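You operate a simulated robot arm through the tools that you are given. There is no shell and no other tool. Be economical: measure what you need, move in short steps, check, and stop when the job is done.

Carry out the task below with a simulated robot arm. There is one attempt and no reset: what you move stays moved.

TASK
Clamp the blue plate and sand its rust off.
Fine: block back, clamp lever off, then the plate goes in the green tray.
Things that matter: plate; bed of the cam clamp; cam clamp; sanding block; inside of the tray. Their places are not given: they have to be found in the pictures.

It is judged by the outcome, as a careful person would: the job done as asked, and still so three seconds after it is handed in. It fails if anything else is knocked over, pushed out of place, dropped, spilled or broken.

THE ROBOT
A 6-joint arm with a two-finger parallel gripper, fixed in place. Base frame: the origin is at the foot of the arm, x ahead of it, y to its left, z up; the work surface is at about z = 0.82. Lengths are in m, angles in rad, forces in N, time in s.
With the tool pointing down near the work surface it reaches from about 0.26 to 0.68 m from the base axis. Its first joint turns from -1.152 to 1.152 rad. Payload 2.9 kg.
Tool frame: the origin (TCP) lies between the finger pads and is the grasp point; the fingertips stand 0.03 m ahead of it; z points along the fingers, y is the line along which they close. The gripper opens to 0.11 m. The fingers are 0.02 m wide and 0.01 m thick; the gripper's body (0.048 by 0.112 m) begins 0.055 m behind the TCP.
Orientation is that of the tool frame in the base frame, as a unit quaternion [w, x, y, z]. With the fingers straight down and closing along the base's y, the tool's x points along the base's -x, its y along +y and its z along -z.

THE INTERFACE
- The arm moves only by the tool play_rows. Its argument "deltas" is one flat list of numbers, 6 for each row, row after row: the shift along the base's x, y, z in m, then the turn, a rotation vector about the base's x, y, z in rad. In form: [x, y, z, ax, ay, az, x, y, z, ax, ay, az, ...]. A call has 1 to 10 rows; each row is the pose to reach, as a shift and turn from the pose commanded when the call began. "gripper" is the gripper command, from -1 (shut) to 1 (fully open), values between in proportion, set as the call begins (left out, the last holds). A row lasts 0.2 s, in which the tool goes at most 0.05 m and 0.15 rad; a call with a longer step from one row to the next is refused whole, and so is a gripper value outside its range. A pose out of reach is approached as far as the arm can. The call stops where the force on the tool passes 40 N (or 10 N more than at its start, if that is more) or the arm is blocked; 0.2 s more then pass. The fingers move at their own pace (about 0.108 m/s each) and stop on an object; they squeeze with about 44 N. The grip force told is the motor's: it shows also when the fingers shut on nothing. Time passes only in rows, and 0.2 s behind the last, so rows that repeat a pose let the fingers close. It gives the time, the measured TCP pose, the force on the tool (base axes), the opening and the grip force at its end, in the units of the frame above (readings bear some noise), and new pictures: "show" is both (left out), scene, wrist or none.
- Cameras (640 x 400 px; columns grow to the right, rows downward): "scene" is fixed at [0.0699, 0.4229, 1.4026]; the picture's right is [-0.84, -0.54, 0.00], its down [-0.21, 0.33, -0.92] and it looks along [0.49, -0.77, -0.40] (base axes); focal length 360 px, centre (320, 200). "wrist" rides on the gripper at [-0.036, 0, -0.057] in the tool frame; the picture's right is [0.00, -1.00, 0.00], its down [0.97, 0.00, -0.24] and it looks along [0.24, 0.00, 0.97] (tool axes); focal length 218 px, centre (320, 200).
- point_at(camera, pixels): there is no depth. For up to 12 entries [column, row, z] of the newest picture of that camera ("zoom" is the newest enlarged one), the place [x, y] in the base frame at which the ray of that pixel passes the height z, good to about 0.003 m. No time passes.
- close_up(camera, box): a new picture of the part [left, top, right, bottom] of that camera's present view, enlarged. No time passes.
- job_done(): hands the job in; it is judged then, once.

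Work in short steps. Measure before you move; look again where a grasp or a placing could have gone wrong, and mend it. You have 80 turns and 120 pictures in all, those below and enlarged ones among them. Open the gripper and draw the arm clear of the work before you hand the job in, unless the task says otherwise; then end with one line.

The tools are called after "Request:" as a command line: name --argument value ..., lists and objects as JSON in quotes. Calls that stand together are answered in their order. play_rows: Moves the arm, as the interface text tells. Its arguments: {"type":"object","properties":{"deltas":{"type":"array"},"gripper":{"type":"number"},"show":{"type":"string","enum":["both","scene","wrist","none"]}},"required":["deltas"]} The other tools are called the same way: point_at (camera, pixels) gives the place at which the rays of pixels pass given heights; close_up (camera, box) takes an enlarged picture of a part of a camera's view; job_done () hands the job in.

At the start:

```text
clock: 0.0
ee_pos: [0.4319, -0.1511, 1.2047]
ee_rot: [-0.001, 0.0, 1.0, 0.0]
force: [-0.1, -0.7, -0.1]
grip_width: 0.11
grip_force: 0.0
```

scene: 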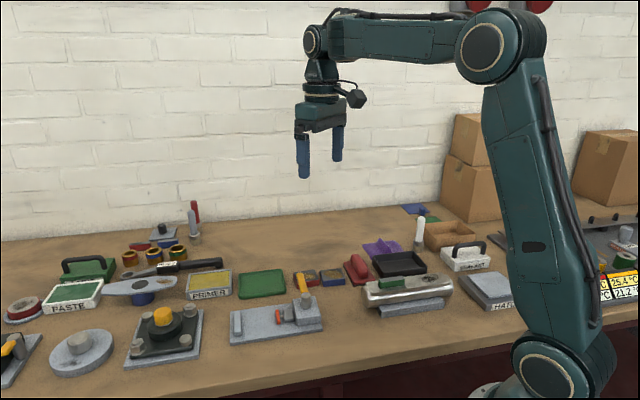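
wrist: 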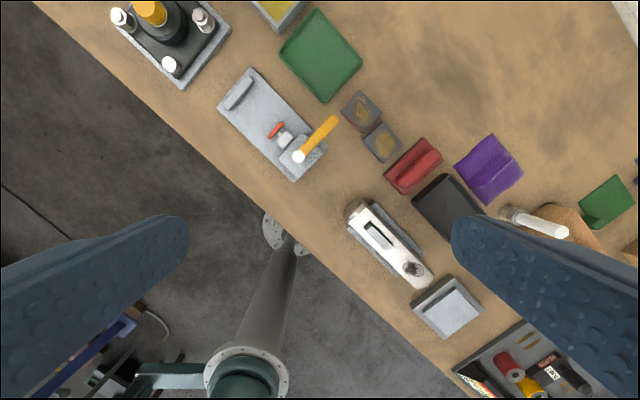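

I see the clamp (scene ~ (280,318)), a green tray (262,284), two small rusty plates (~(305,278),(332,277)), and a red sanding block (357,268). I'll enlarge these.

Request:
close_up --camera "scene" --box '[220, 240, 400, 352]'

Request:
close_up --camera "wrist" --box '[200, 0, 460, 200]'

```text
3.56 times, centred on (310, 296) of scene
```

zoom: 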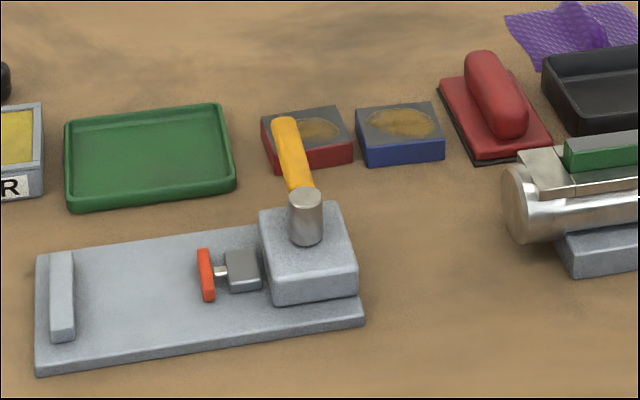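

```text
2.00 times, centred on (330, 100) of wrist
```

zoom: 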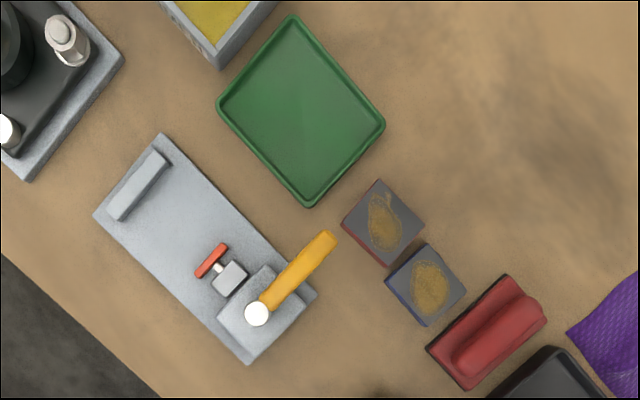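

Measuring the key features in the enlarged wrist picture at plausible heights.

Request:
point_at --camera "zoom" --pixels '[[426, 243, 0.84], [466, 289, 0.84], [426, 326, 0.84], [386, 280, 0.84], [158, 134, 0.83], [94, 214, 0.83], [248, 364, 0.83], [316, 295, 0.83], [257, 313, 0.9], [330, 238, 0.9], [220, 243, 0.85], [197, 276, 0.85]]'

Request:
point_at --camera "zoom" --pixels '[[292, 16, 0.83], [217, 105, 0.83], [309, 205, 0.83], [385, 124, 0.83], [508, 275, 0.84], [427, 350, 0.84], [470, 388, 0.84], [547, 312, 0.84], [510, 294, 0.87], [460, 365, 0.87], [165, 153, 0.85], [115, 220, 0.85]]'

Request:
point_at --camera "scene" --pixels '[[320, 278, 0.84], [345, 284, 0.82], [322, 286, 0.82], [345, 278, 0.84], [322, 279, 0.84], [306, 295, 0.9], [300, 275, 0.9], [357, 268, 0.87]]'

```text
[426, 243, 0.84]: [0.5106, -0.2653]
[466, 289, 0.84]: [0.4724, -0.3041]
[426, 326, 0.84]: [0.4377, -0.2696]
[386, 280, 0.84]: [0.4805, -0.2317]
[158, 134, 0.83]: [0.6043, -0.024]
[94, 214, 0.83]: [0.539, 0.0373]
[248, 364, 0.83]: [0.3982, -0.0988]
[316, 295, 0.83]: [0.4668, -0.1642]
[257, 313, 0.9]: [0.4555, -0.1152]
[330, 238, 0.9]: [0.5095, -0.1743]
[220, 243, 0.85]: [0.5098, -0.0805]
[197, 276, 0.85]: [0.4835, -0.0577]
```

```text
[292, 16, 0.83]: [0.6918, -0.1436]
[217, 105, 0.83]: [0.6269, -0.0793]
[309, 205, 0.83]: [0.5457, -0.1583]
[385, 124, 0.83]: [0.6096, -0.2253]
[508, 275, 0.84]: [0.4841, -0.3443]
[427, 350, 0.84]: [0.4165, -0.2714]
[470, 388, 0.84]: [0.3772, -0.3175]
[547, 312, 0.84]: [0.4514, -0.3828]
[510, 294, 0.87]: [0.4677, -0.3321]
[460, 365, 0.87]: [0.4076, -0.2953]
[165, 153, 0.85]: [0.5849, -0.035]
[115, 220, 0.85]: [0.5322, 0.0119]
```

```text
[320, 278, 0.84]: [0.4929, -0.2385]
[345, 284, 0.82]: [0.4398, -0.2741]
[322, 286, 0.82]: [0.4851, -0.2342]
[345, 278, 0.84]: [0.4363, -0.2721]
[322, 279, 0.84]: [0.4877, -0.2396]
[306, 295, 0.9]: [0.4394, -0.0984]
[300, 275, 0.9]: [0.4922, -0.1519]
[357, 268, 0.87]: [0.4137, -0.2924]
```

Plates, clamp and block all lie at about 45°. I'll turn the tool by +45° and descend somewhat for a better view.

Request:
play_rows --deltas '[0.01, -0.005, -0.03, 0, 0, 0.14, 0.02, -0.01, -0.06, 0, 0, 0.28, 0.03, -0.02, -0.09, 0, 0, 0.42, 0.03, -0.02, -0.12, 0, 0, 0.56, 0.03, -0.02, -0.14, 0, 0, 0.7, 0.03, -0.02, -0.14, 0, 0, 0.785]'

```text
clock: 1.4
ee_pos: [0.4617, -0.1717, 1.0654]
ee_rot: [0.0, -0.383, 0.924, 0.001]
force: [-0.6, -0.7, -0.1]
grip_width: 0.11
grip_force: 0.0
```

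scene: 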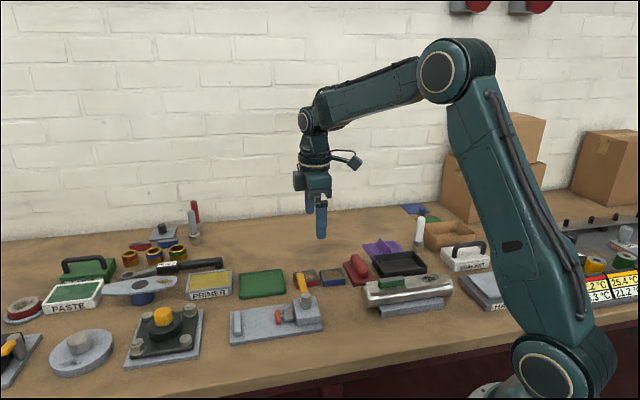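
wrist: 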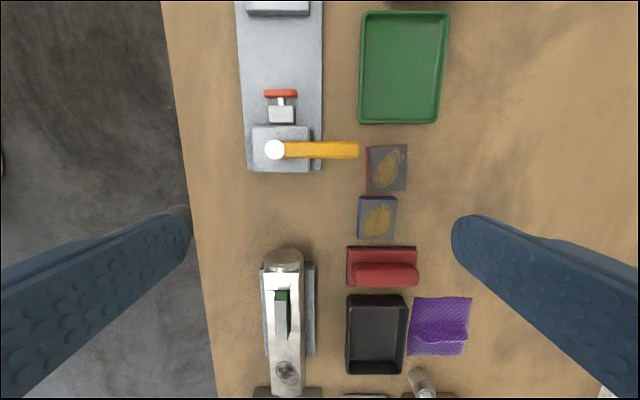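

Request:
close_up --camera "wrist" --box '[210, 0, 370, 100]'

Request:
close_up --camera "wrist" --box '[220, 80, 380, 180]'

Request:
close_up --camera "wrist" --box '[310, 190, 470, 290]'

Request:
close_up --camera "scene" --box '[224, 265, 336, 350]'

```text
4.00 times, centred on (290, 50) of wrist
```

zoom: 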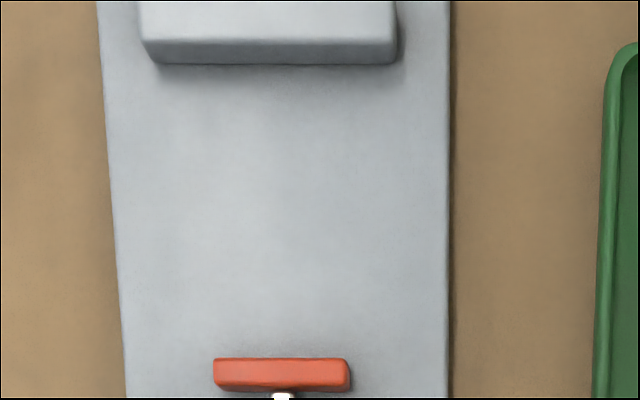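

```text
4.00 times, centred on (300, 130) of wrist
```

zoom: 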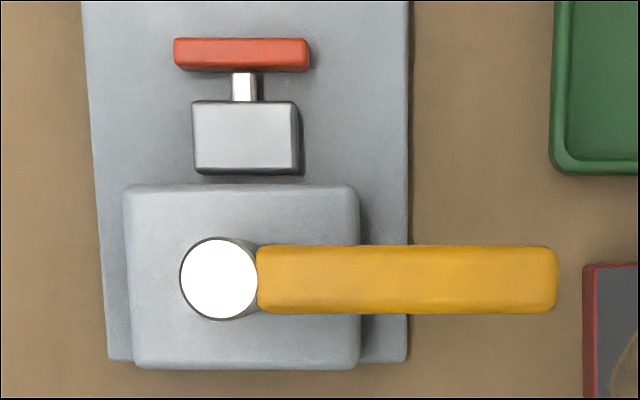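

```text
4.00 times, centred on (390, 240) of wrist
```

zoom: 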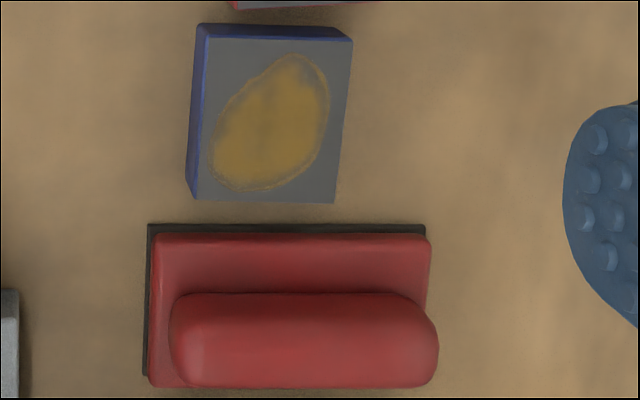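

```text
4.71 times, centred on (280, 308) of scene
```

zoom: 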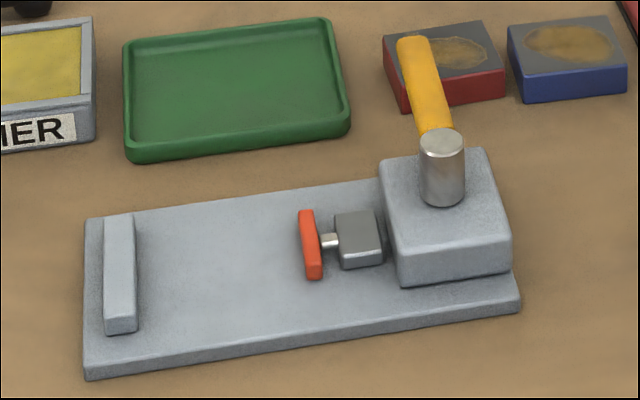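

Request:
point_at --camera "wrist" --pixels '[[361.75, 199.5, 0.84], [398.2, 200, 0.84], [393.75, 240.75, 0.84], [359.25, 239.5, 0.84], [352.5, 275, 0.87], [419.5, 275, 0.87], [386, 263, 0.87], [386, 287, 0.86], [278, 16.2, 0.83], [280, 89.5, 0.845], [239.5, 75, 0.83], [321.75, 75, 0.83]]'

Request:
point_at --camera "wrist" --pixels '[[274.75, 149.5, 0.88], [274.75, 149.5, 0.9], [359, 150, 0.87], [359, 150, 0.89], [361.75, 199.5, 0.85], [359.25, 239.5, 0.85], [363, 12, 0.835], [450, 12, 0.835], [437, 123, 0.835], [359, 123, 0.835]]'

Request:
point_at --camera "scene" --pixels '[[305.7, 295.9, 0.88], [305.7, 295.9, 0.9], [299.1, 275.1, 0.87], [299.1, 275.1, 0.89], [322.9, 281.7, 0.84], [322.9, 281.7, 0.85], [323.1, 287.4, 0.82], [345.2, 280, 0.84], [345.2, 280, 0.85], [345.2, 285.3, 0.82], [319.9, 270.2, 0.84]]'

Request:
close_up --camera "scene" --box '[300, 240, 400, 303]'

```text
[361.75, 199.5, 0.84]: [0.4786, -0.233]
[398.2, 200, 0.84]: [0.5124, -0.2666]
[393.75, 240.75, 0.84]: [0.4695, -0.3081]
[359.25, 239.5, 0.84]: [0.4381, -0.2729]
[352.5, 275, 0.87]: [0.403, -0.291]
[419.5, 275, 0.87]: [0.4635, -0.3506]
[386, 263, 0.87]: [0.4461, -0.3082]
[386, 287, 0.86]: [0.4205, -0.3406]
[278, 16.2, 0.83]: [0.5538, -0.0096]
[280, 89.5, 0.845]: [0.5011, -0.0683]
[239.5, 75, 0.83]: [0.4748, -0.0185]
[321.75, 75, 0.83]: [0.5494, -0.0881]
```

```text
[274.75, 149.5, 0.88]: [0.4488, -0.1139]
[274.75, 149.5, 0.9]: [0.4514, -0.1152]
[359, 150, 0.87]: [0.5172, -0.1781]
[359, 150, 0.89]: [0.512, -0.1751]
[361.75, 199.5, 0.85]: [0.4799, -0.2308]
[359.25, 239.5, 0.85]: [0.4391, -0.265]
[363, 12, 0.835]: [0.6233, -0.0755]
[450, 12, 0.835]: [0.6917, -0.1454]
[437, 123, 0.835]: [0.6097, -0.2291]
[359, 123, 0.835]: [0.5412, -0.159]
```

```text
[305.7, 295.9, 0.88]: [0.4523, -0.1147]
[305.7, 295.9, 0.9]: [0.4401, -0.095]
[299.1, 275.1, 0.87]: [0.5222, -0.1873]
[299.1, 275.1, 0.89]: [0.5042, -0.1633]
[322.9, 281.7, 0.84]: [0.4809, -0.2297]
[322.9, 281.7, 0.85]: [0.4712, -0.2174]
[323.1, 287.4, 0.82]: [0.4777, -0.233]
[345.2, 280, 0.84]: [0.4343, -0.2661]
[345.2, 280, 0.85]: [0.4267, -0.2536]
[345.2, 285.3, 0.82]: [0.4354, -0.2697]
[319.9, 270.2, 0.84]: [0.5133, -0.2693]
```

```text
6.35 times, centred on (350, 272) of scene
```

zoom: 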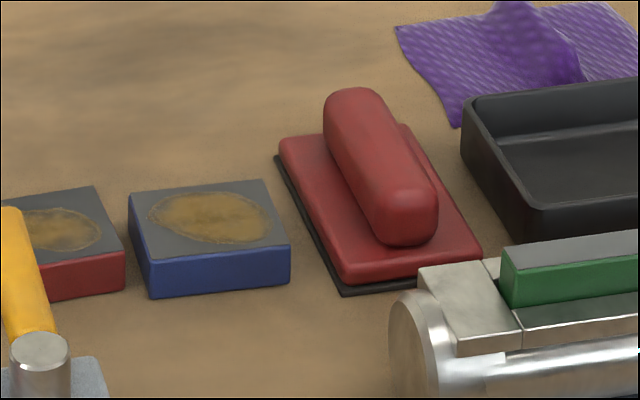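

Blue plate centre ≈ (0.475,-0.270), top ≈0.838, long side (0.057) along the clamp's axis. I go above it with opening ~0.075 and check.

Request:
play_rows --deltas '[0.003, -0.025, -0.03, 0, 0, 0, 0.006, -0.05, -0.06, 0, 0, 0, 0.01, -0.075, -0.09, 0, 0, 0, 0.013, -0.0985, -0.125, 0, 0, 0, 0.013, -0.0985, -0.155, 0, 0, 0]' --gripper 0.36

```text
clock: 2.6
ee_pos: [0.4788, -0.2699, 0.9085]
ee_rot: [0.0, -0.382, 0.924, 0.0]
force: [-0.8, -0.2, 0.5]
grip_width: 0.0751
grip_force: 0.1
```

scene: 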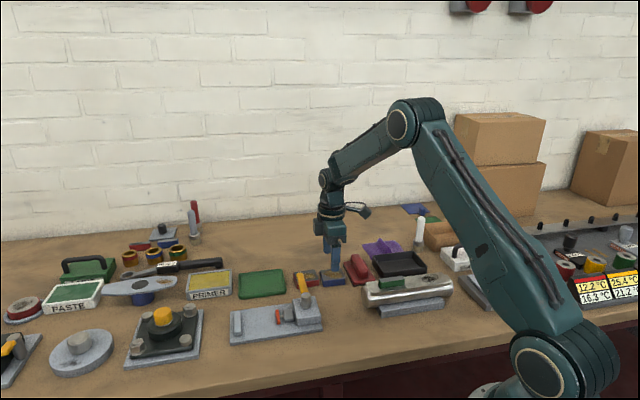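
wrist: 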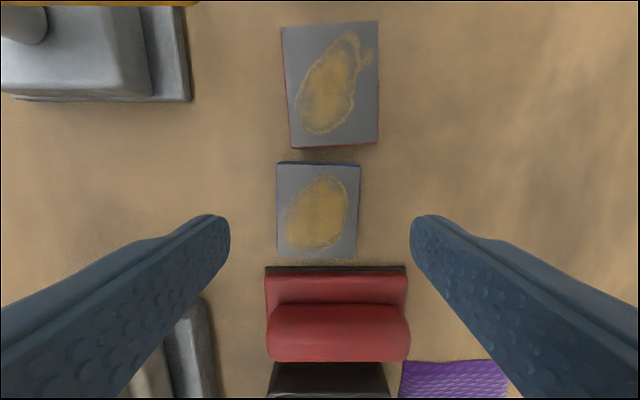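

Request:
point_at --camera "wrist" --pixels '[[277, 164, 0.838], [360, 166, 0.838], [356, 258, 0.838], [278, 257, 0.838], [267, 267, 0.825], [405, 267, 0.825], [338, 305, 0.87], [338, 350, 0.87]]'

```text
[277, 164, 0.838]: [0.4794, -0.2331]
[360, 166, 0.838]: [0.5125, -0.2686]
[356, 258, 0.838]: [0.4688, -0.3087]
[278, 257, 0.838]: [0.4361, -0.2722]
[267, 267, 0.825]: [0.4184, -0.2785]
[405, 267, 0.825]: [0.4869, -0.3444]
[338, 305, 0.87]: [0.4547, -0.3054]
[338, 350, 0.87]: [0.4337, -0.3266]
```

Plate centre (0.474,-0.2707), yaw ≈42.6°. Descend with small yaw correction, then close.

Request:
play_rows --deltas '[-0.001, -0.001, -0.02, 0, 0, -0.04, -0.001, -0.001, -0.04, 0, 0, -0.04, -0.001, -0.001, -0.0535, 0, 0, -0.04, -0.001, -0.001, -0.0535, 0, 0, -0.04]' --show "wrist"

```text
clock: 3.6
ee_pos: [0.475, -0.2722, 0.856]
ee_rot: [-0.001, -0.364, 0.932, 0.0]
force: [0.5, -0.1, -0.2]
grip_width: 0.075
grip_force: 0.0
```

wrist: 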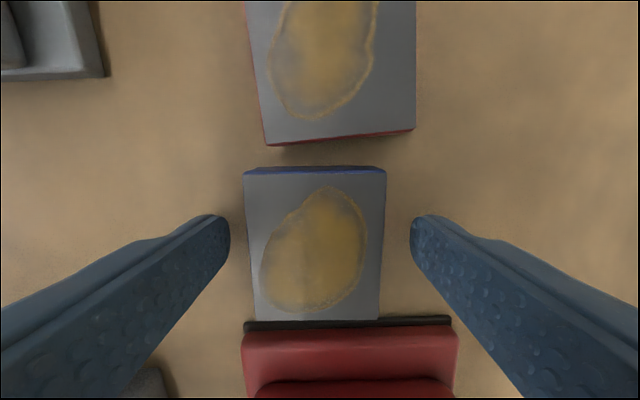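

Fingers straddle the plate; closing, then lifting a little.

Request:
play_rows --deltas '[0, 0, 0, 0, 0, 0, 0, 0, 0, 0, 0, 0, 0, 0, 0, 0, 0, 0]' --gripper -1 --show "none"

Request:
play_rows --deltas '[0, 0, 0.03, 0, 0, 0, 0, 0, 0.07, 0, 0, 0, 0, 0, 0.1, 0, 0, 0.05]'

```text
clock: 4.4
ee_pos: [0.476, -0.2702, 0.8565]
ee_rot: [0.0, -0.364, 0.932, 0.0]
force: [-1.5, 1.0, -0.3]
grip_width: 0.0494
grip_force: 44.2
```

```text
clock: 5.2
ee_pos: [0.4744, -0.2721, 0.9581]
ee_rot: [0.0, -0.388, 0.922, 0.0]
force: [0.2, -0.1, -4.3]
grip_width: 0.0495
grip_force: 43.9
```

scene: 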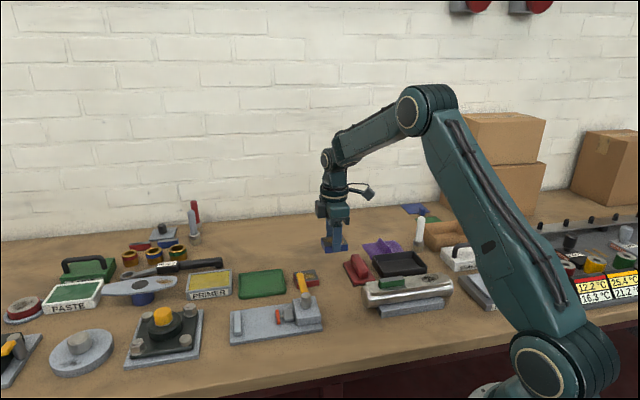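
wrist: 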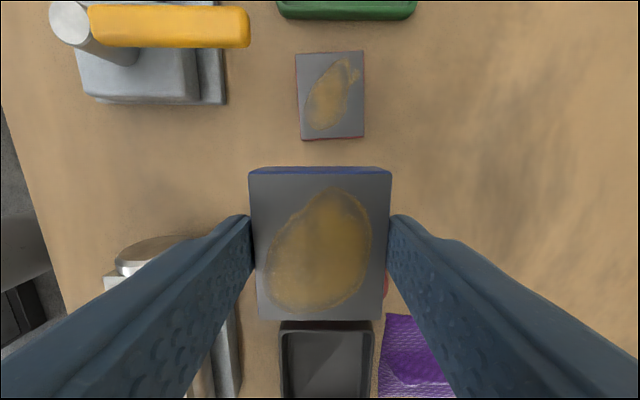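

Plate is held centred. Raise and carry it over the bed, stopping short to inspect rail and bed.

Request:
play_rows --deltas '[0, 0, 0.03, 0, 0, 0, 0.006, 0.042, 0.04, 0, 0, 0, 0.012, 0.084, 0.04, 0, 0, 0, 0.018, 0.126, 0.04, 0, 0, 0, 0.025, 0.168, 0.04, 0, 0, 0, 0.031, 0.21, 0.04, 0, 0, 0]'

```text
clock: 6.6
ee_pos: [0.5035, -0.0623, 0.9948]
ee_rot: [0.0, -0.387, 0.922, 0.0]
force: [-0.5, -0.3, -4.4]
grip_width: 0.0495
grip_force: 44.4
```

scene: 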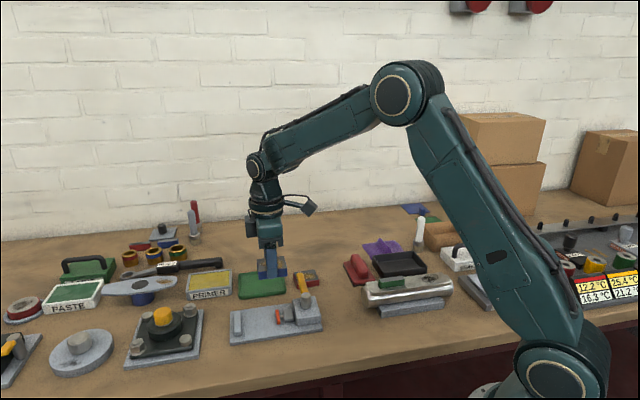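
wrist: 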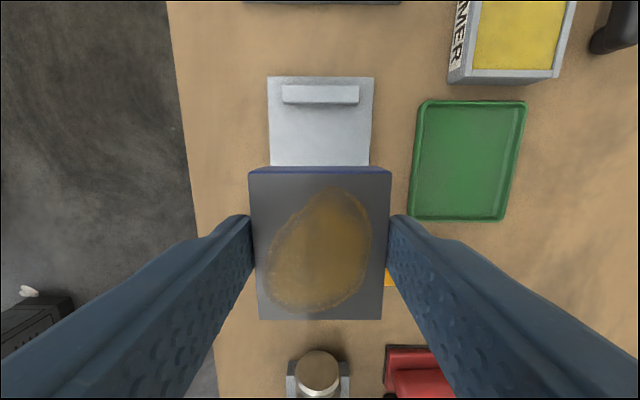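

Request:
close_up --camera "wrist" --box '[240, 60, 400, 160]'

Request:
point_at --camera "wrist" --pixels '[[283, 102, 0.835], [359, 103, 0.835], [267, 78, 0.832], [374, 77, 0.832], [271, 165, 0.832], [369, 165, 0.832], [320, 104, 0.835], [320, 104, 0.83], [424, 101, 0.835], [525, 102, 0.835], [505, 220, 0.835], [409, 219, 0.835]]'

```text
4.00 times, centred on (320, 110) of wrist
```

zoom: 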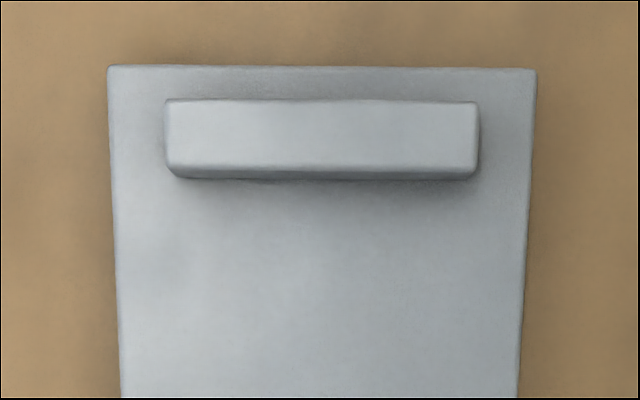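

```text
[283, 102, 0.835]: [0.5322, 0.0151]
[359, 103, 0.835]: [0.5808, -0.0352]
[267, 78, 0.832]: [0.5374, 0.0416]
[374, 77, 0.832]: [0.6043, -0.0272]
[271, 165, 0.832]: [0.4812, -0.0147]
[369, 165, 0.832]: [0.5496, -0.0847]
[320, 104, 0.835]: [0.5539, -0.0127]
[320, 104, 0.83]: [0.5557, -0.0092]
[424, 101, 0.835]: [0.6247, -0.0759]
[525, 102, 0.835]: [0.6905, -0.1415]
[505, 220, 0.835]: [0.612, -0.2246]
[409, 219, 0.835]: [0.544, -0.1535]
```

Rail's inner face centre ≈ (0.555,-0.0105), bed yaw ≈45°. I go to 4 mm short of the rail and down to about 1.5 cm over the bed, then check.

Request:
play_rows --deltas '[0.013, 0.013, 0, 0, 0, -0.01, 0.0266, 0.0268, -0.03, 0, 0, -0.01, 0.0266, 0.0268, -0.07, 0, 0, -0.01, 0.0266, 0.0268, -0.108, 0, 0, -0.01, 0.0266, 0.0268, -0.108, 0, 0, -0.01]'

Request:
close_up --camera "scene" --box '[214, 270, 334, 350]'

```text
clock: 7.8
ee_pos: [0.5337, -0.035, 0.8903]
ee_rot: [0.0, -0.383, 0.924, 0.0]
force: [-0.4, 0.3, -4.3]
grip_width: 0.0496
grip_force: 43.9
```

scene: 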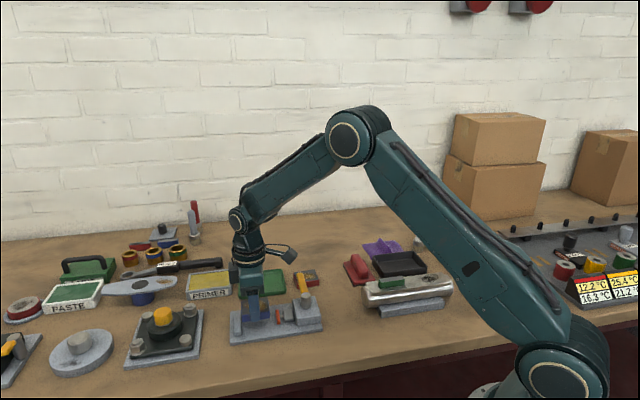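
wrist: 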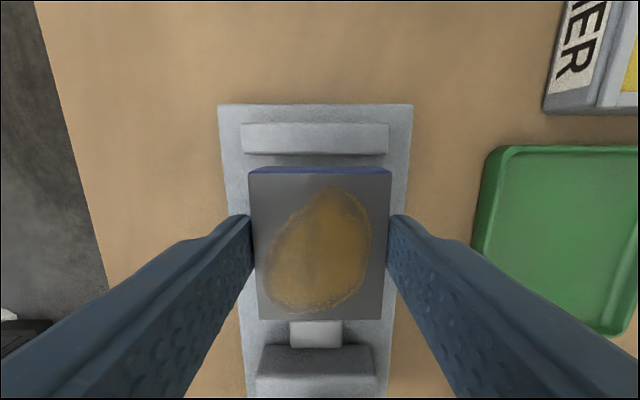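

```text
5.00 times, centred on (274, 310) of scene
```

zoom: 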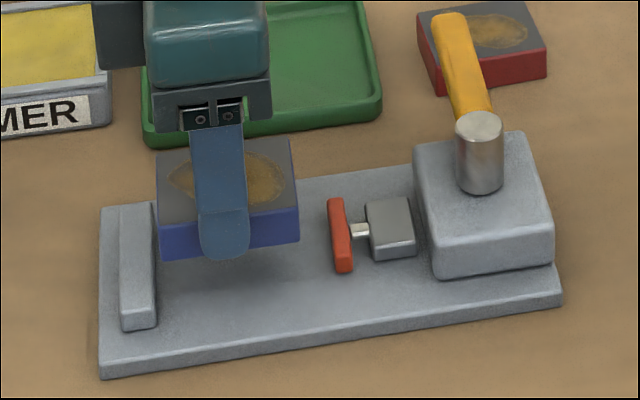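

Plate is clear of the rail and aligned. Lowering in small steps until it rests on the bed.

Request:
play_rows --deltas '[0, 0, -0.006, 0, 0, 0, 0, 0, -0.011, 0, 0, 0, 0, 0, -0.015, 0, 0, 0, 0, 0, -0.018, 0, 0, 0, 0, 0, -0.02, 0, 0, 0, 0, 0, -0.02, 0, 0, 0]' --show "wrist"

Request:
close_up --camera "scene" --box '[214, 270, 334, 350]'

```text
clock: 9.2
ee_pos: [0.5357, -0.0354, 0.868]
ee_rot: [0.0, -0.382, 0.924, 0.0]
force: [0.1, -0.1, -4.3]
grip_width: 0.0498
grip_force: 43.9
```

wrist: 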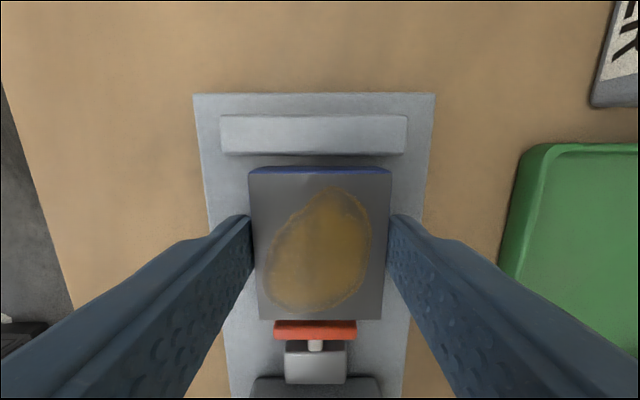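

```text
5.00 times, centred on (274, 310) of scene
```

zoom: 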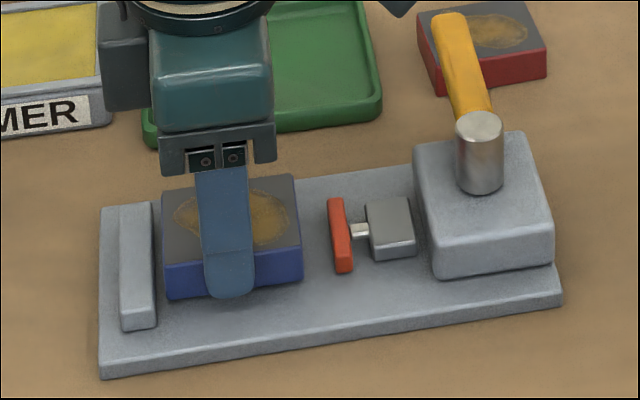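

No contact force yet; continue down in 2 mm steps.

Request:
play_rows --deltas '[0, 0, -0.001, 0, 0, 0, 0, 0, -0.002, 0, 0, 0, 0, 0, -0.003, 0, 0, 0, 0, 0, -0.003, 0, 0, 0]' --show "none"

```text
clock: 10.2
ee_pos: [0.5334, -0.0333, 0.8667]
ee_rot: [0.0, -0.383, 0.924, 0.0]
force: [0.0, 1.1, -1.7]
grip_width: 0.0494
grip_force: 44.0
```

Contact is starting (weight unloading). Now slide toward the rail in 1 mm steps till it presses.

Request:
play_rows --deltas '[0.0007, 0.0007, 0, 0, 0, 0, 0.0014, 0.0014, 0, 0, 0, 0, 0.0021, 0.0021, 0, 0, 0, 0, 0.0028, 0.0028, 0, 0, 0, 0, 0.0028, 0.0028, 0, 0, 0, 0]' --show "wrist"

Request:
close_up --camera "scene" --box '[214, 270, 334, 350]'

```text
clock: 11.4
ee_pos: [0.5355, -0.0319, 0.867]
ee_rot: [0.0, -0.381, 0.925, 0.0]
force: [-5.2, -7.8, 19.6]
grip_width: 0.0497
grip_force: 44.1
```

wrist: 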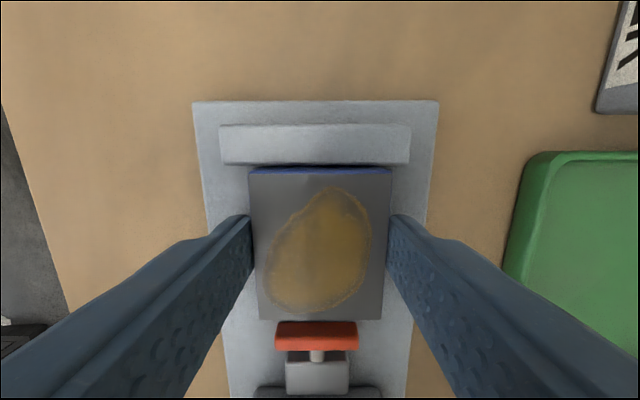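

```text
5.00 times, centred on (274, 310) of scene
```

zoom: 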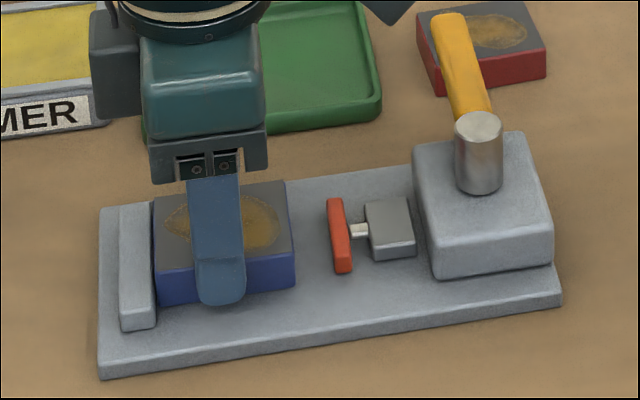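

The plate bears on the bed and against the rail (forces -5,-8,+20). Release and rise.

Request:
play_rows --deltas '[0, 0, 0, 0, 0, 0, 0, 0, 0, 0, 0, 0]' --gripper 0.36 --show "none"

Request:
play_rows --deltas '[0, 0, 0.03, 0, 0, 0, 0, 0, 0.07, 0, 0, 0, -0.02, -0.02, 0.11, 0, 0, 0, -0.045, -0.045, 0.14, 0, 0, 0]'

Request:
close_up --camera "scene" --box '[214, 270, 334, 350]'

```text
clock: 12.0
ee_pos: [0.5361, -0.0306, 0.8638]
ee_rot: [-0.001, -0.382, 0.924, 0.0]
force: [-0.1, -0.3, -0.9]
grip_width: 0.0749
grip_force: 0.0
```

```text
clock: 13.0
ee_pos: [0.4898, -0.0737, 1.0039]
ee_rot: [0.0, -0.383, 0.924, -0.001]
force: [0.3, 0.8, 0.6]
grip_width: 0.0748
grip_force: 0.1
```

scene: 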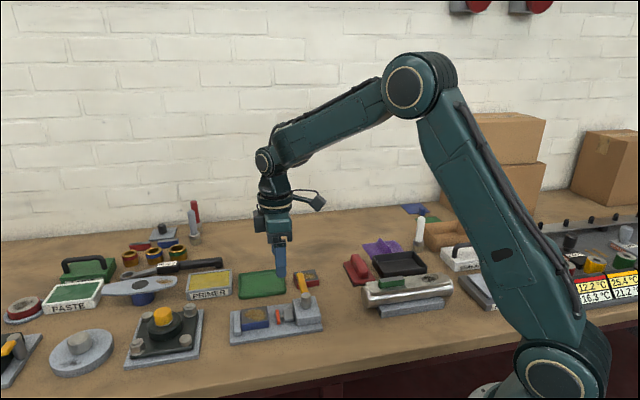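
wrist: 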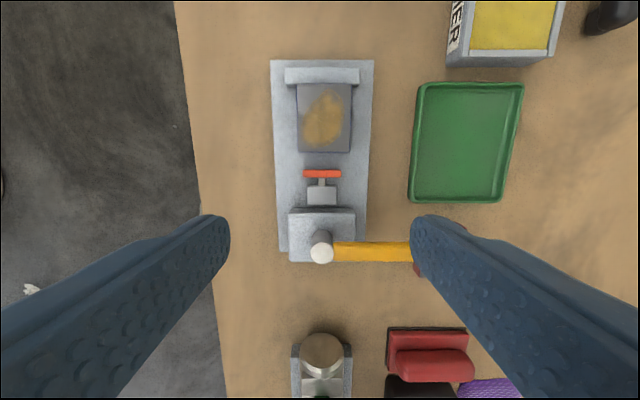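

```text
5.00 times, centred on (274, 310) of scene
```

zoom: 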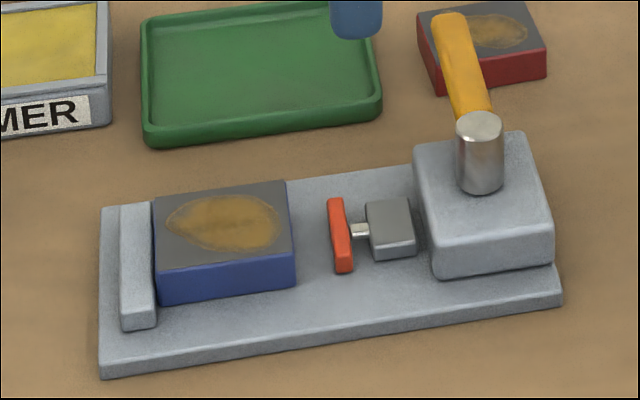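

The plate sits squarely against the rail. Next the lever: pin ≈(0.4505,-0.1145), lever pointing to -v with tip (0.515,-0.177), top ≈0.88. With shut fingers I go down beside it on its rail side, to try turning it.

Request:
play_rows --deltas '[0.015, -0.03, 0, 0, 0, 0, 0.033, -0.066, -0.02, 0, 0, 0, 0.033, -0.066, -0.06, 0, 0, 0, 0.033, -0.066, -0.1, 0, 0, 0, 0.033, -0.066, -0.123, 0, 0, 0, 0.033, -0.066, -0.123, 0, 0, 0]' --gripper -1

Request:
close_up --camera "scene" --box '[214, 260, 334, 340]'

```text
clock: 14.4
ee_pos: [0.5253, -0.1436, 0.883]
ee_rot: [0.0, -0.383, 0.924, 0.0]
force: [0.0, -0.6, 0.1]
grip_width: 0.0
grip_force: 37.9
```

scene: 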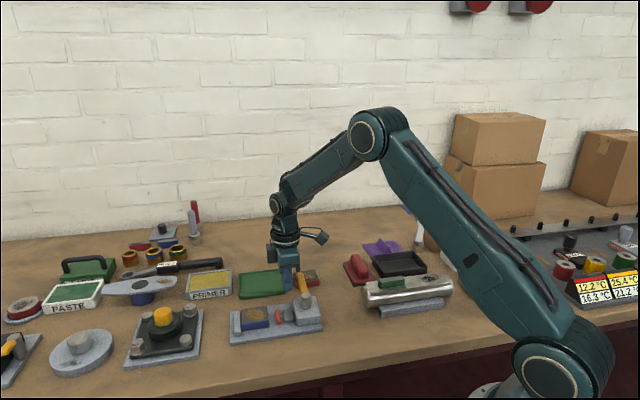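
wrist: 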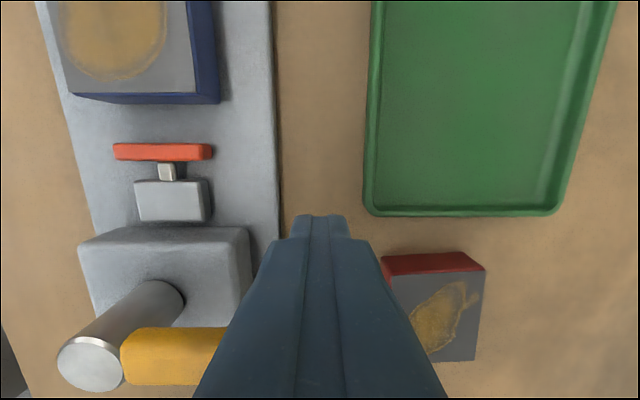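

```text
5.00 times, centred on (274, 300) of scene
```

zoom: 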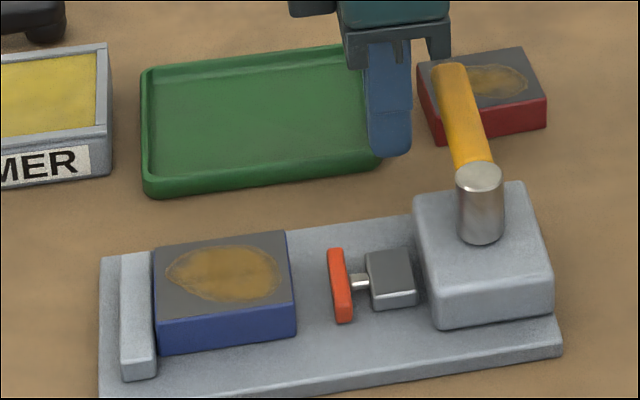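

Request:
point_at --camera "wrist" --pixels '[[90, 363, 0.88], [90, 363, 0.9], [90, 363, 0.92], [165, 304, 0.85], [165, 304, 0.86], [165, 304, 0.87]]'

Request:
point_at --camera "scene" --pixels '[[306, 295, 0.88], [306, 295, 0.9], [306, 295, 0.92], [306, 307, 0.85], [306, 307, 0.86], [306, 307, 0.87]]'

```text
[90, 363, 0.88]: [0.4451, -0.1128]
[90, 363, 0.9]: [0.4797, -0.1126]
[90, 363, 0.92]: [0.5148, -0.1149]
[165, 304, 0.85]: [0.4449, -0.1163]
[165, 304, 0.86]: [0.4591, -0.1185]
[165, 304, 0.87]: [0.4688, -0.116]
```

```text
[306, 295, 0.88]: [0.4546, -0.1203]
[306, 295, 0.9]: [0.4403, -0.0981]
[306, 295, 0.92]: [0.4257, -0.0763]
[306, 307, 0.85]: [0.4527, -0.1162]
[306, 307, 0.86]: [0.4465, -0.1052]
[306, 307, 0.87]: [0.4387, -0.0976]
```

Pin top ≈0.884 at (0.451,-0.116); fingertips at 0.853 will engage the lever. Push toward -u gently.

Request:
play_rows --deltas '[-0.004, -0.004, 0, 0, 0, 0, -0.008, -0.008, 0, 0, 0, 0, -0.011, -0.011, 0, 0, 0, 0, -0.014, -0.014, 0, 0, 0, 0, -0.016, -0.016, 0, 0, 0, 0, -0.018, -0.018, 0, 0, 0, 0]' --show "wrist"

Request:
close_up --camera "scene" --box '[214, 260, 334, 340]'

```text
clock: 15.8
ee_pos: [0.5053, -0.1629, 0.8819]
ee_rot: [-0.001, -0.382, 0.924, 0.0]
force: [-0.4, 0.8, 0.8]
grip_width: 0.0
grip_force: 37.8
```

wrist: 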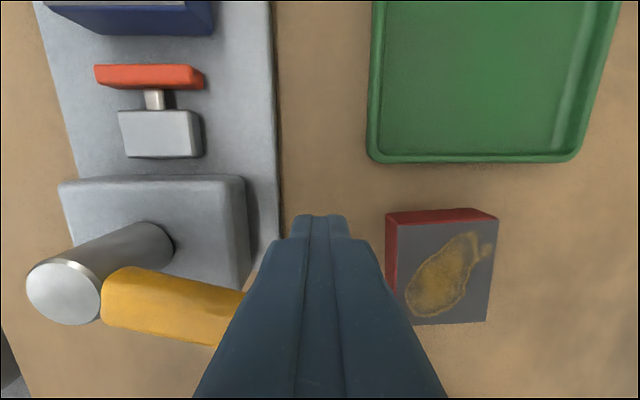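

```text
5.00 times, centred on (274, 300) of scene
```

zoom: 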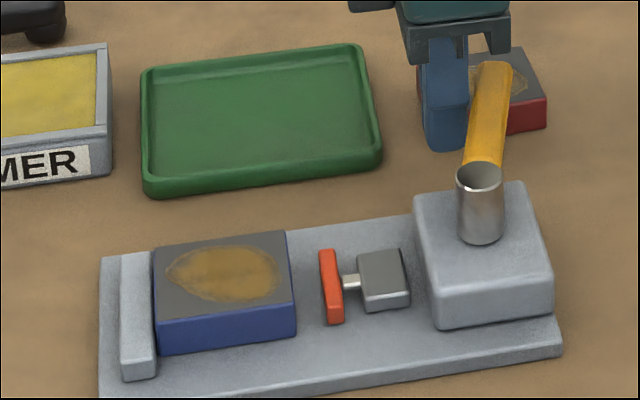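

No resistance, lever swung ~12° and the orange pad advanced: this is the clamping direction. Continue along the arc.

Request:
play_rows --deltas '[-0.004, -0.0047, 0, 0, 0, 0, -0.0078, -0.0093, 0, 0, 0, 0, -0.0137, -0.0133, 0, 0, 0, 0, -0.0197, -0.0173, 0, 0, 0, 0, -0.0262, -0.0201, 0, 0, 0, 0, -0.0328, -0.0229, 0, 0, 0, 0]' --show "wrist"

Request:
close_up --camera "scene" --box '[214, 260, 334, 340]'

```text
clock: 17.2
ee_pos: [0.4716, -0.1838, 0.8823]
ee_rot: [0.0, -0.381, 0.924, -0.001]
force: [0.1, 0.5, 0.4]
grip_width: 0.0
grip_force: 37.5
```

wrist: 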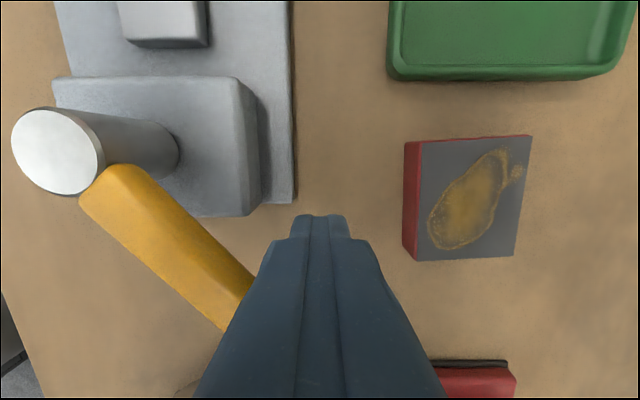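

```text
5.00 times, centred on (274, 300) of scene
```

zoom: 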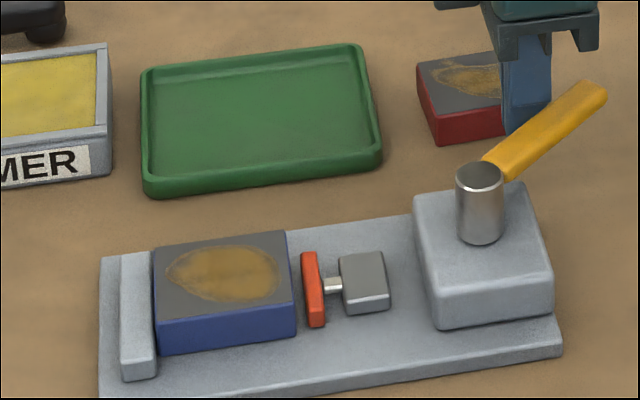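

Still free; the pad has ~4 mm to go. Continue the arc.

Request:
play_rows --deltas '[-0.007, -0.0017, 0, 0, 0, 0, -0.014, -0.0027, 0, 0, 0, 0, -0.021, -0.003, 0, 0, 0, 0, -0.0283, -0.0027, 0, 0, 0, 0, -0.0352, -0.0017, 0, 0, 0, 0, -0.0422, 0, 0, 0, 0, 0]' --show "wrist"

Request:
close_up --camera "scene" --box '[214, 260, 334, 340]'

```text
clock: 18.6
ee_pos: [0.4285, -0.1832, 0.8824]
ee_rot: [0.0, -0.382, 0.924, 0.001]
force: [0.3, -0.1, -0.2]
grip_width: 0.0001
grip_force: 38.1
```

wrist: 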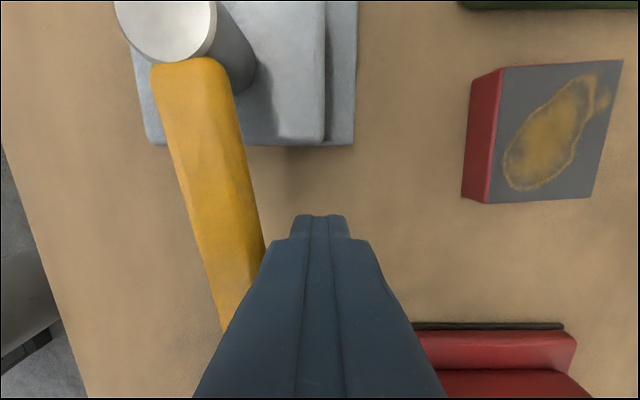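

```text
5.00 times, centred on (274, 300) of scene
```

zoom: 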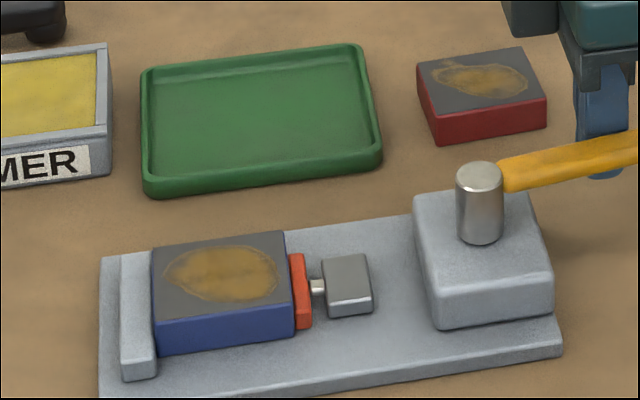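

Pad now touches the plate. Push on toward the over-centre end (+v) in small steps.

Request:
play_rows --deltas '[-0.003, 0.002, 0, 0, 0, 0, -0.006, 0.004, 0, 0, 0, 0, -0.009, 0.007, 0, 0, 0, 0, -0.011, 0.009, 0, 0, 0, 0, -0.013, 0.011, 0, 0, 0, 0, -0.015, 0.013, 0, 0, 0, 0]' --show "wrist"

Request:
close_up --camera "scene" --box '[234, 260, 354, 340]'

```text
clock: 19.8
ee_pos: [0.4209, -0.1763, 0.8829]
ee_rot: [0.005, -0.382, 0.924, -0.008]
force: [3.9, -5.7, -2.1]
grip_width: 0.0
grip_force: 37.4
stopped in row 5: the force on the tool passed its limit (the readings are from after the stop); the commanded pose is now the measured one
```

wrist: 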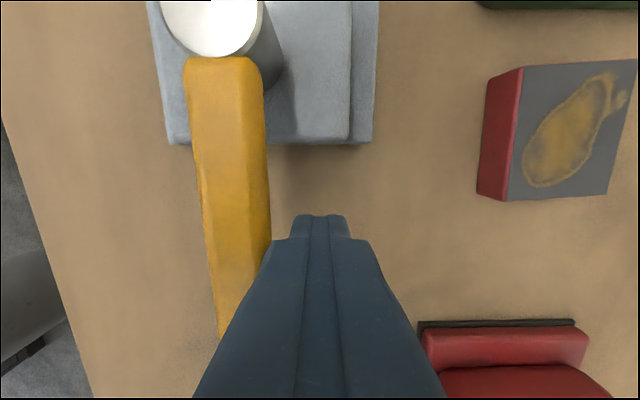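

```text
5.00 times, centred on (294, 300) of scene
```

zoom: 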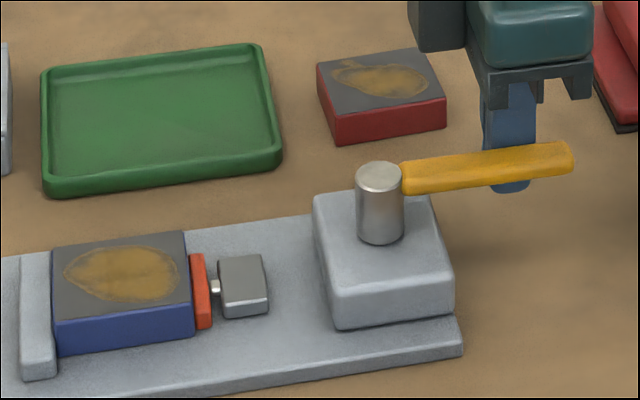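

Hard stop with the lever along the axis (rod compressed, pad tight). Back off, rise, and see whether it holds.

Request:
play_rows --deltas '[0.01, -0.01, 0, 0, 0, 0, 0.012, -0.012, 0.04, 0, 0, 0, 0.012, -0.012, 0.08, 0, 0, 0, 0.012, -0.012, 0.12, 0, 0, 0]'

Request:
close_up --camera "scene" --box '[224, 260, 344, 340]'

```text
clock: 20.8
ee_pos: [0.4316, -0.1856, 1.0048]
ee_rot: [0.004, -0.381, 0.924, -0.006]
force: [0.1, -0.5, 0.9]
grip_width: 0.0001
grip_force: 37.3
```

scene: 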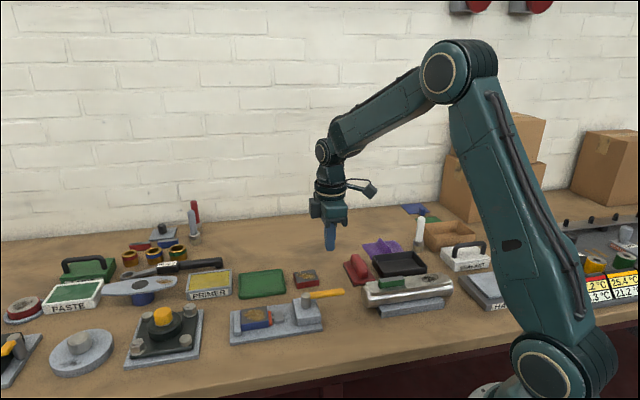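
wrist: 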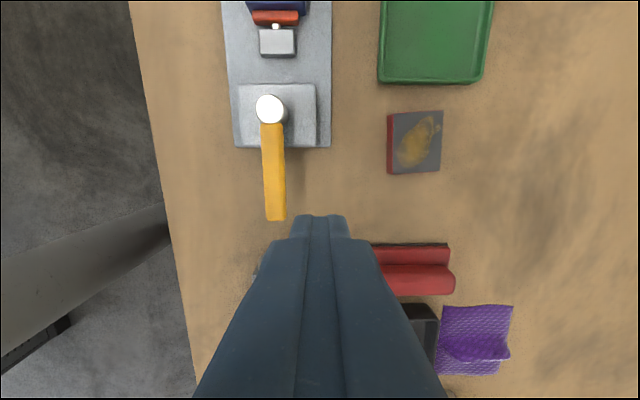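

```text
5.00 times, centred on (284, 300) of scene
```

zoom: 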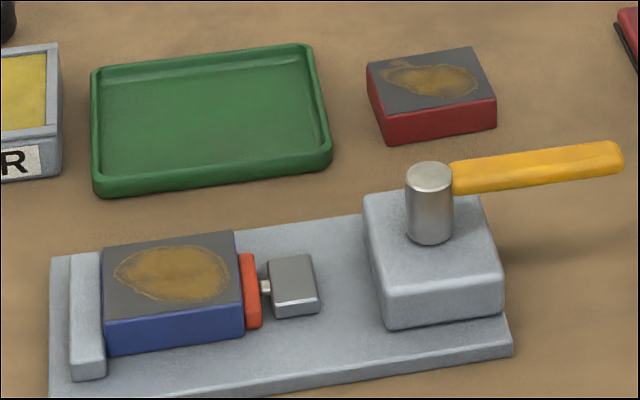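

Clamp holds by itself; nothing else moved. Next the block: correct the slight tool tilt, move over toward the block and open part way; then turn 90° to grip across its handle.

Request:
play_rows --deltas '[0, -0.03, 0.02, 0.008, 0.012, -0.05, 0.003, -0.07, 0.02, 0.008, 0.012, -0.1, 0.007, -0.11, 0.02, 0.008, 0.012, -0.1]' --gripper 0.2 --show "none"

Request:
play_rows --deltas '[0, 0, 0, 0, 0, -0.147, 0, 0, 0, 0, 0, -0.294, 0, 0, 0, 0, 0, -0.441, 0, 0, 0, 0, 0, -0.588, 0, 0, 0, 0, 0, -0.735, 0, 0, 0, 0, 0, -0.882, 0, 0, 0, 0, 0, -1.029, 0, 0, 0, 0, 0, -1.176, 0, 0, 0, 0, 0, -1.323, 0, 0, 0, 0, 0, -1.47]'

```text
clock: 21.6
ee_pos: [0.4381, -0.2966, 1.0272]
ee_rot: [-0.001, -0.334, 0.943, -0.001]
force: [0.5, 0.3, 0.6]
grip_width: 0.0659
grip_force: 0.1
```

```text
clock: 23.8
ee_pos: [0.438, -0.2983, 1.0223]
ee_rot: [-0.001, 0.385, 0.923, 0.001]
force: [0.2, 0.5, -0.1]
grip_width: 0.0661
grip_force: 0.0
```

scene: 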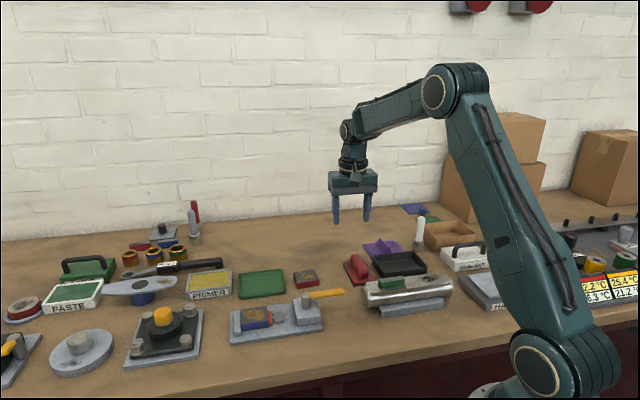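
wrist: 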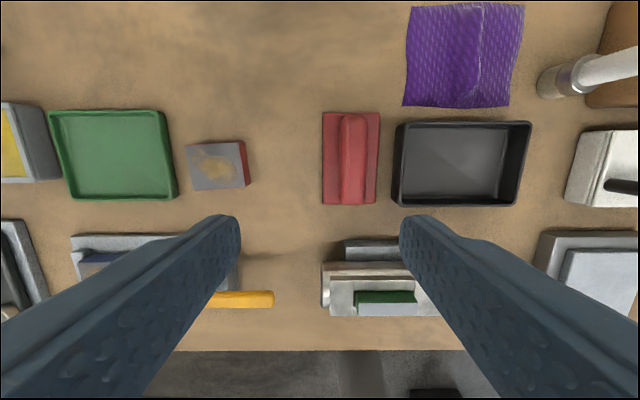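

Request:
close_up --camera "wrist" --box '[280, 100, 440, 210]'

Request:
close_up --camera "scene" --box '[330, 245, 390, 290]'

```text
3.64 times, centred on (360, 155) of wrist
```

zoom: 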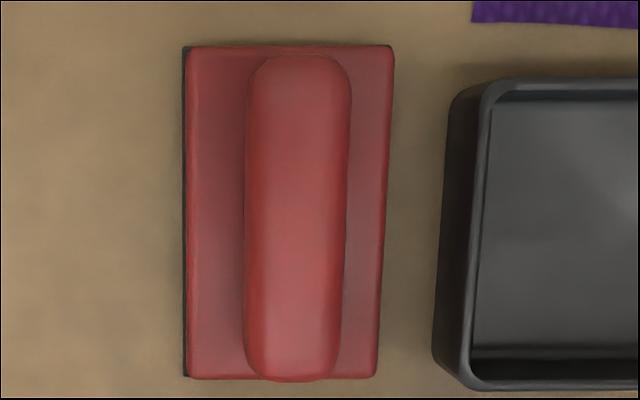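

```text
8.89 times, centred on (360, 268) of scene
```

zoom: 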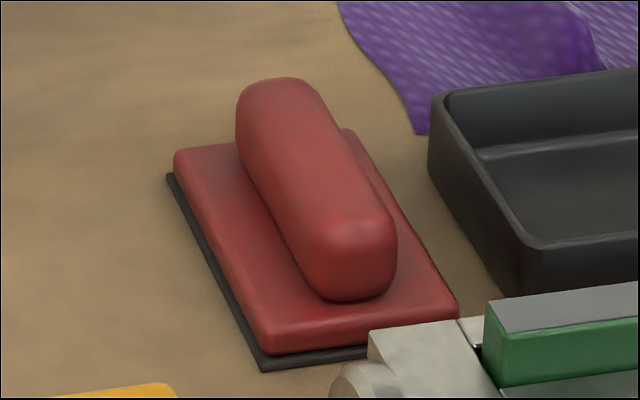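

Request:
point_at --camera "wrist" --pixels '[[354.3, 117, 0.85], [352.9, 203, 0.85], [353.7, 160, 0.85], [323.7, 113, 0.836], [380, 113, 0.836], [376, 204, 0.836], [323.7, 204, 0.836], [339.7, 170, 0.852], [367, 170, 0.852]]'

Request:
point_at --camera "scene" --pixels '[[353.4, 289.8, 0.82], [353, 264.8, 0.82], [374.5, 279, 0.838], [345.2, 263, 0.838], [363.5, 270.5, 0.864]]'

```text
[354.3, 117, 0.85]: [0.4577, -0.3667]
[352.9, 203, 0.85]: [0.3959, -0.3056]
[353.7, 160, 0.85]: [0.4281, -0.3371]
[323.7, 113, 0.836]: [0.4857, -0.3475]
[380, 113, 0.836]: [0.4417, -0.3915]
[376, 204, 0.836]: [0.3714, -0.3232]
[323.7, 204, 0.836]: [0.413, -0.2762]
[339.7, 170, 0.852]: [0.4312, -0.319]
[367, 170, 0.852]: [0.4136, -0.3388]
```

```text
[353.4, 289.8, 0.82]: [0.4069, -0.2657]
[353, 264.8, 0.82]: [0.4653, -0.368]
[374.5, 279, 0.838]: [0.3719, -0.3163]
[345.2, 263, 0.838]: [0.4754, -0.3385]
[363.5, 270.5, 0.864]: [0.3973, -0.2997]
```

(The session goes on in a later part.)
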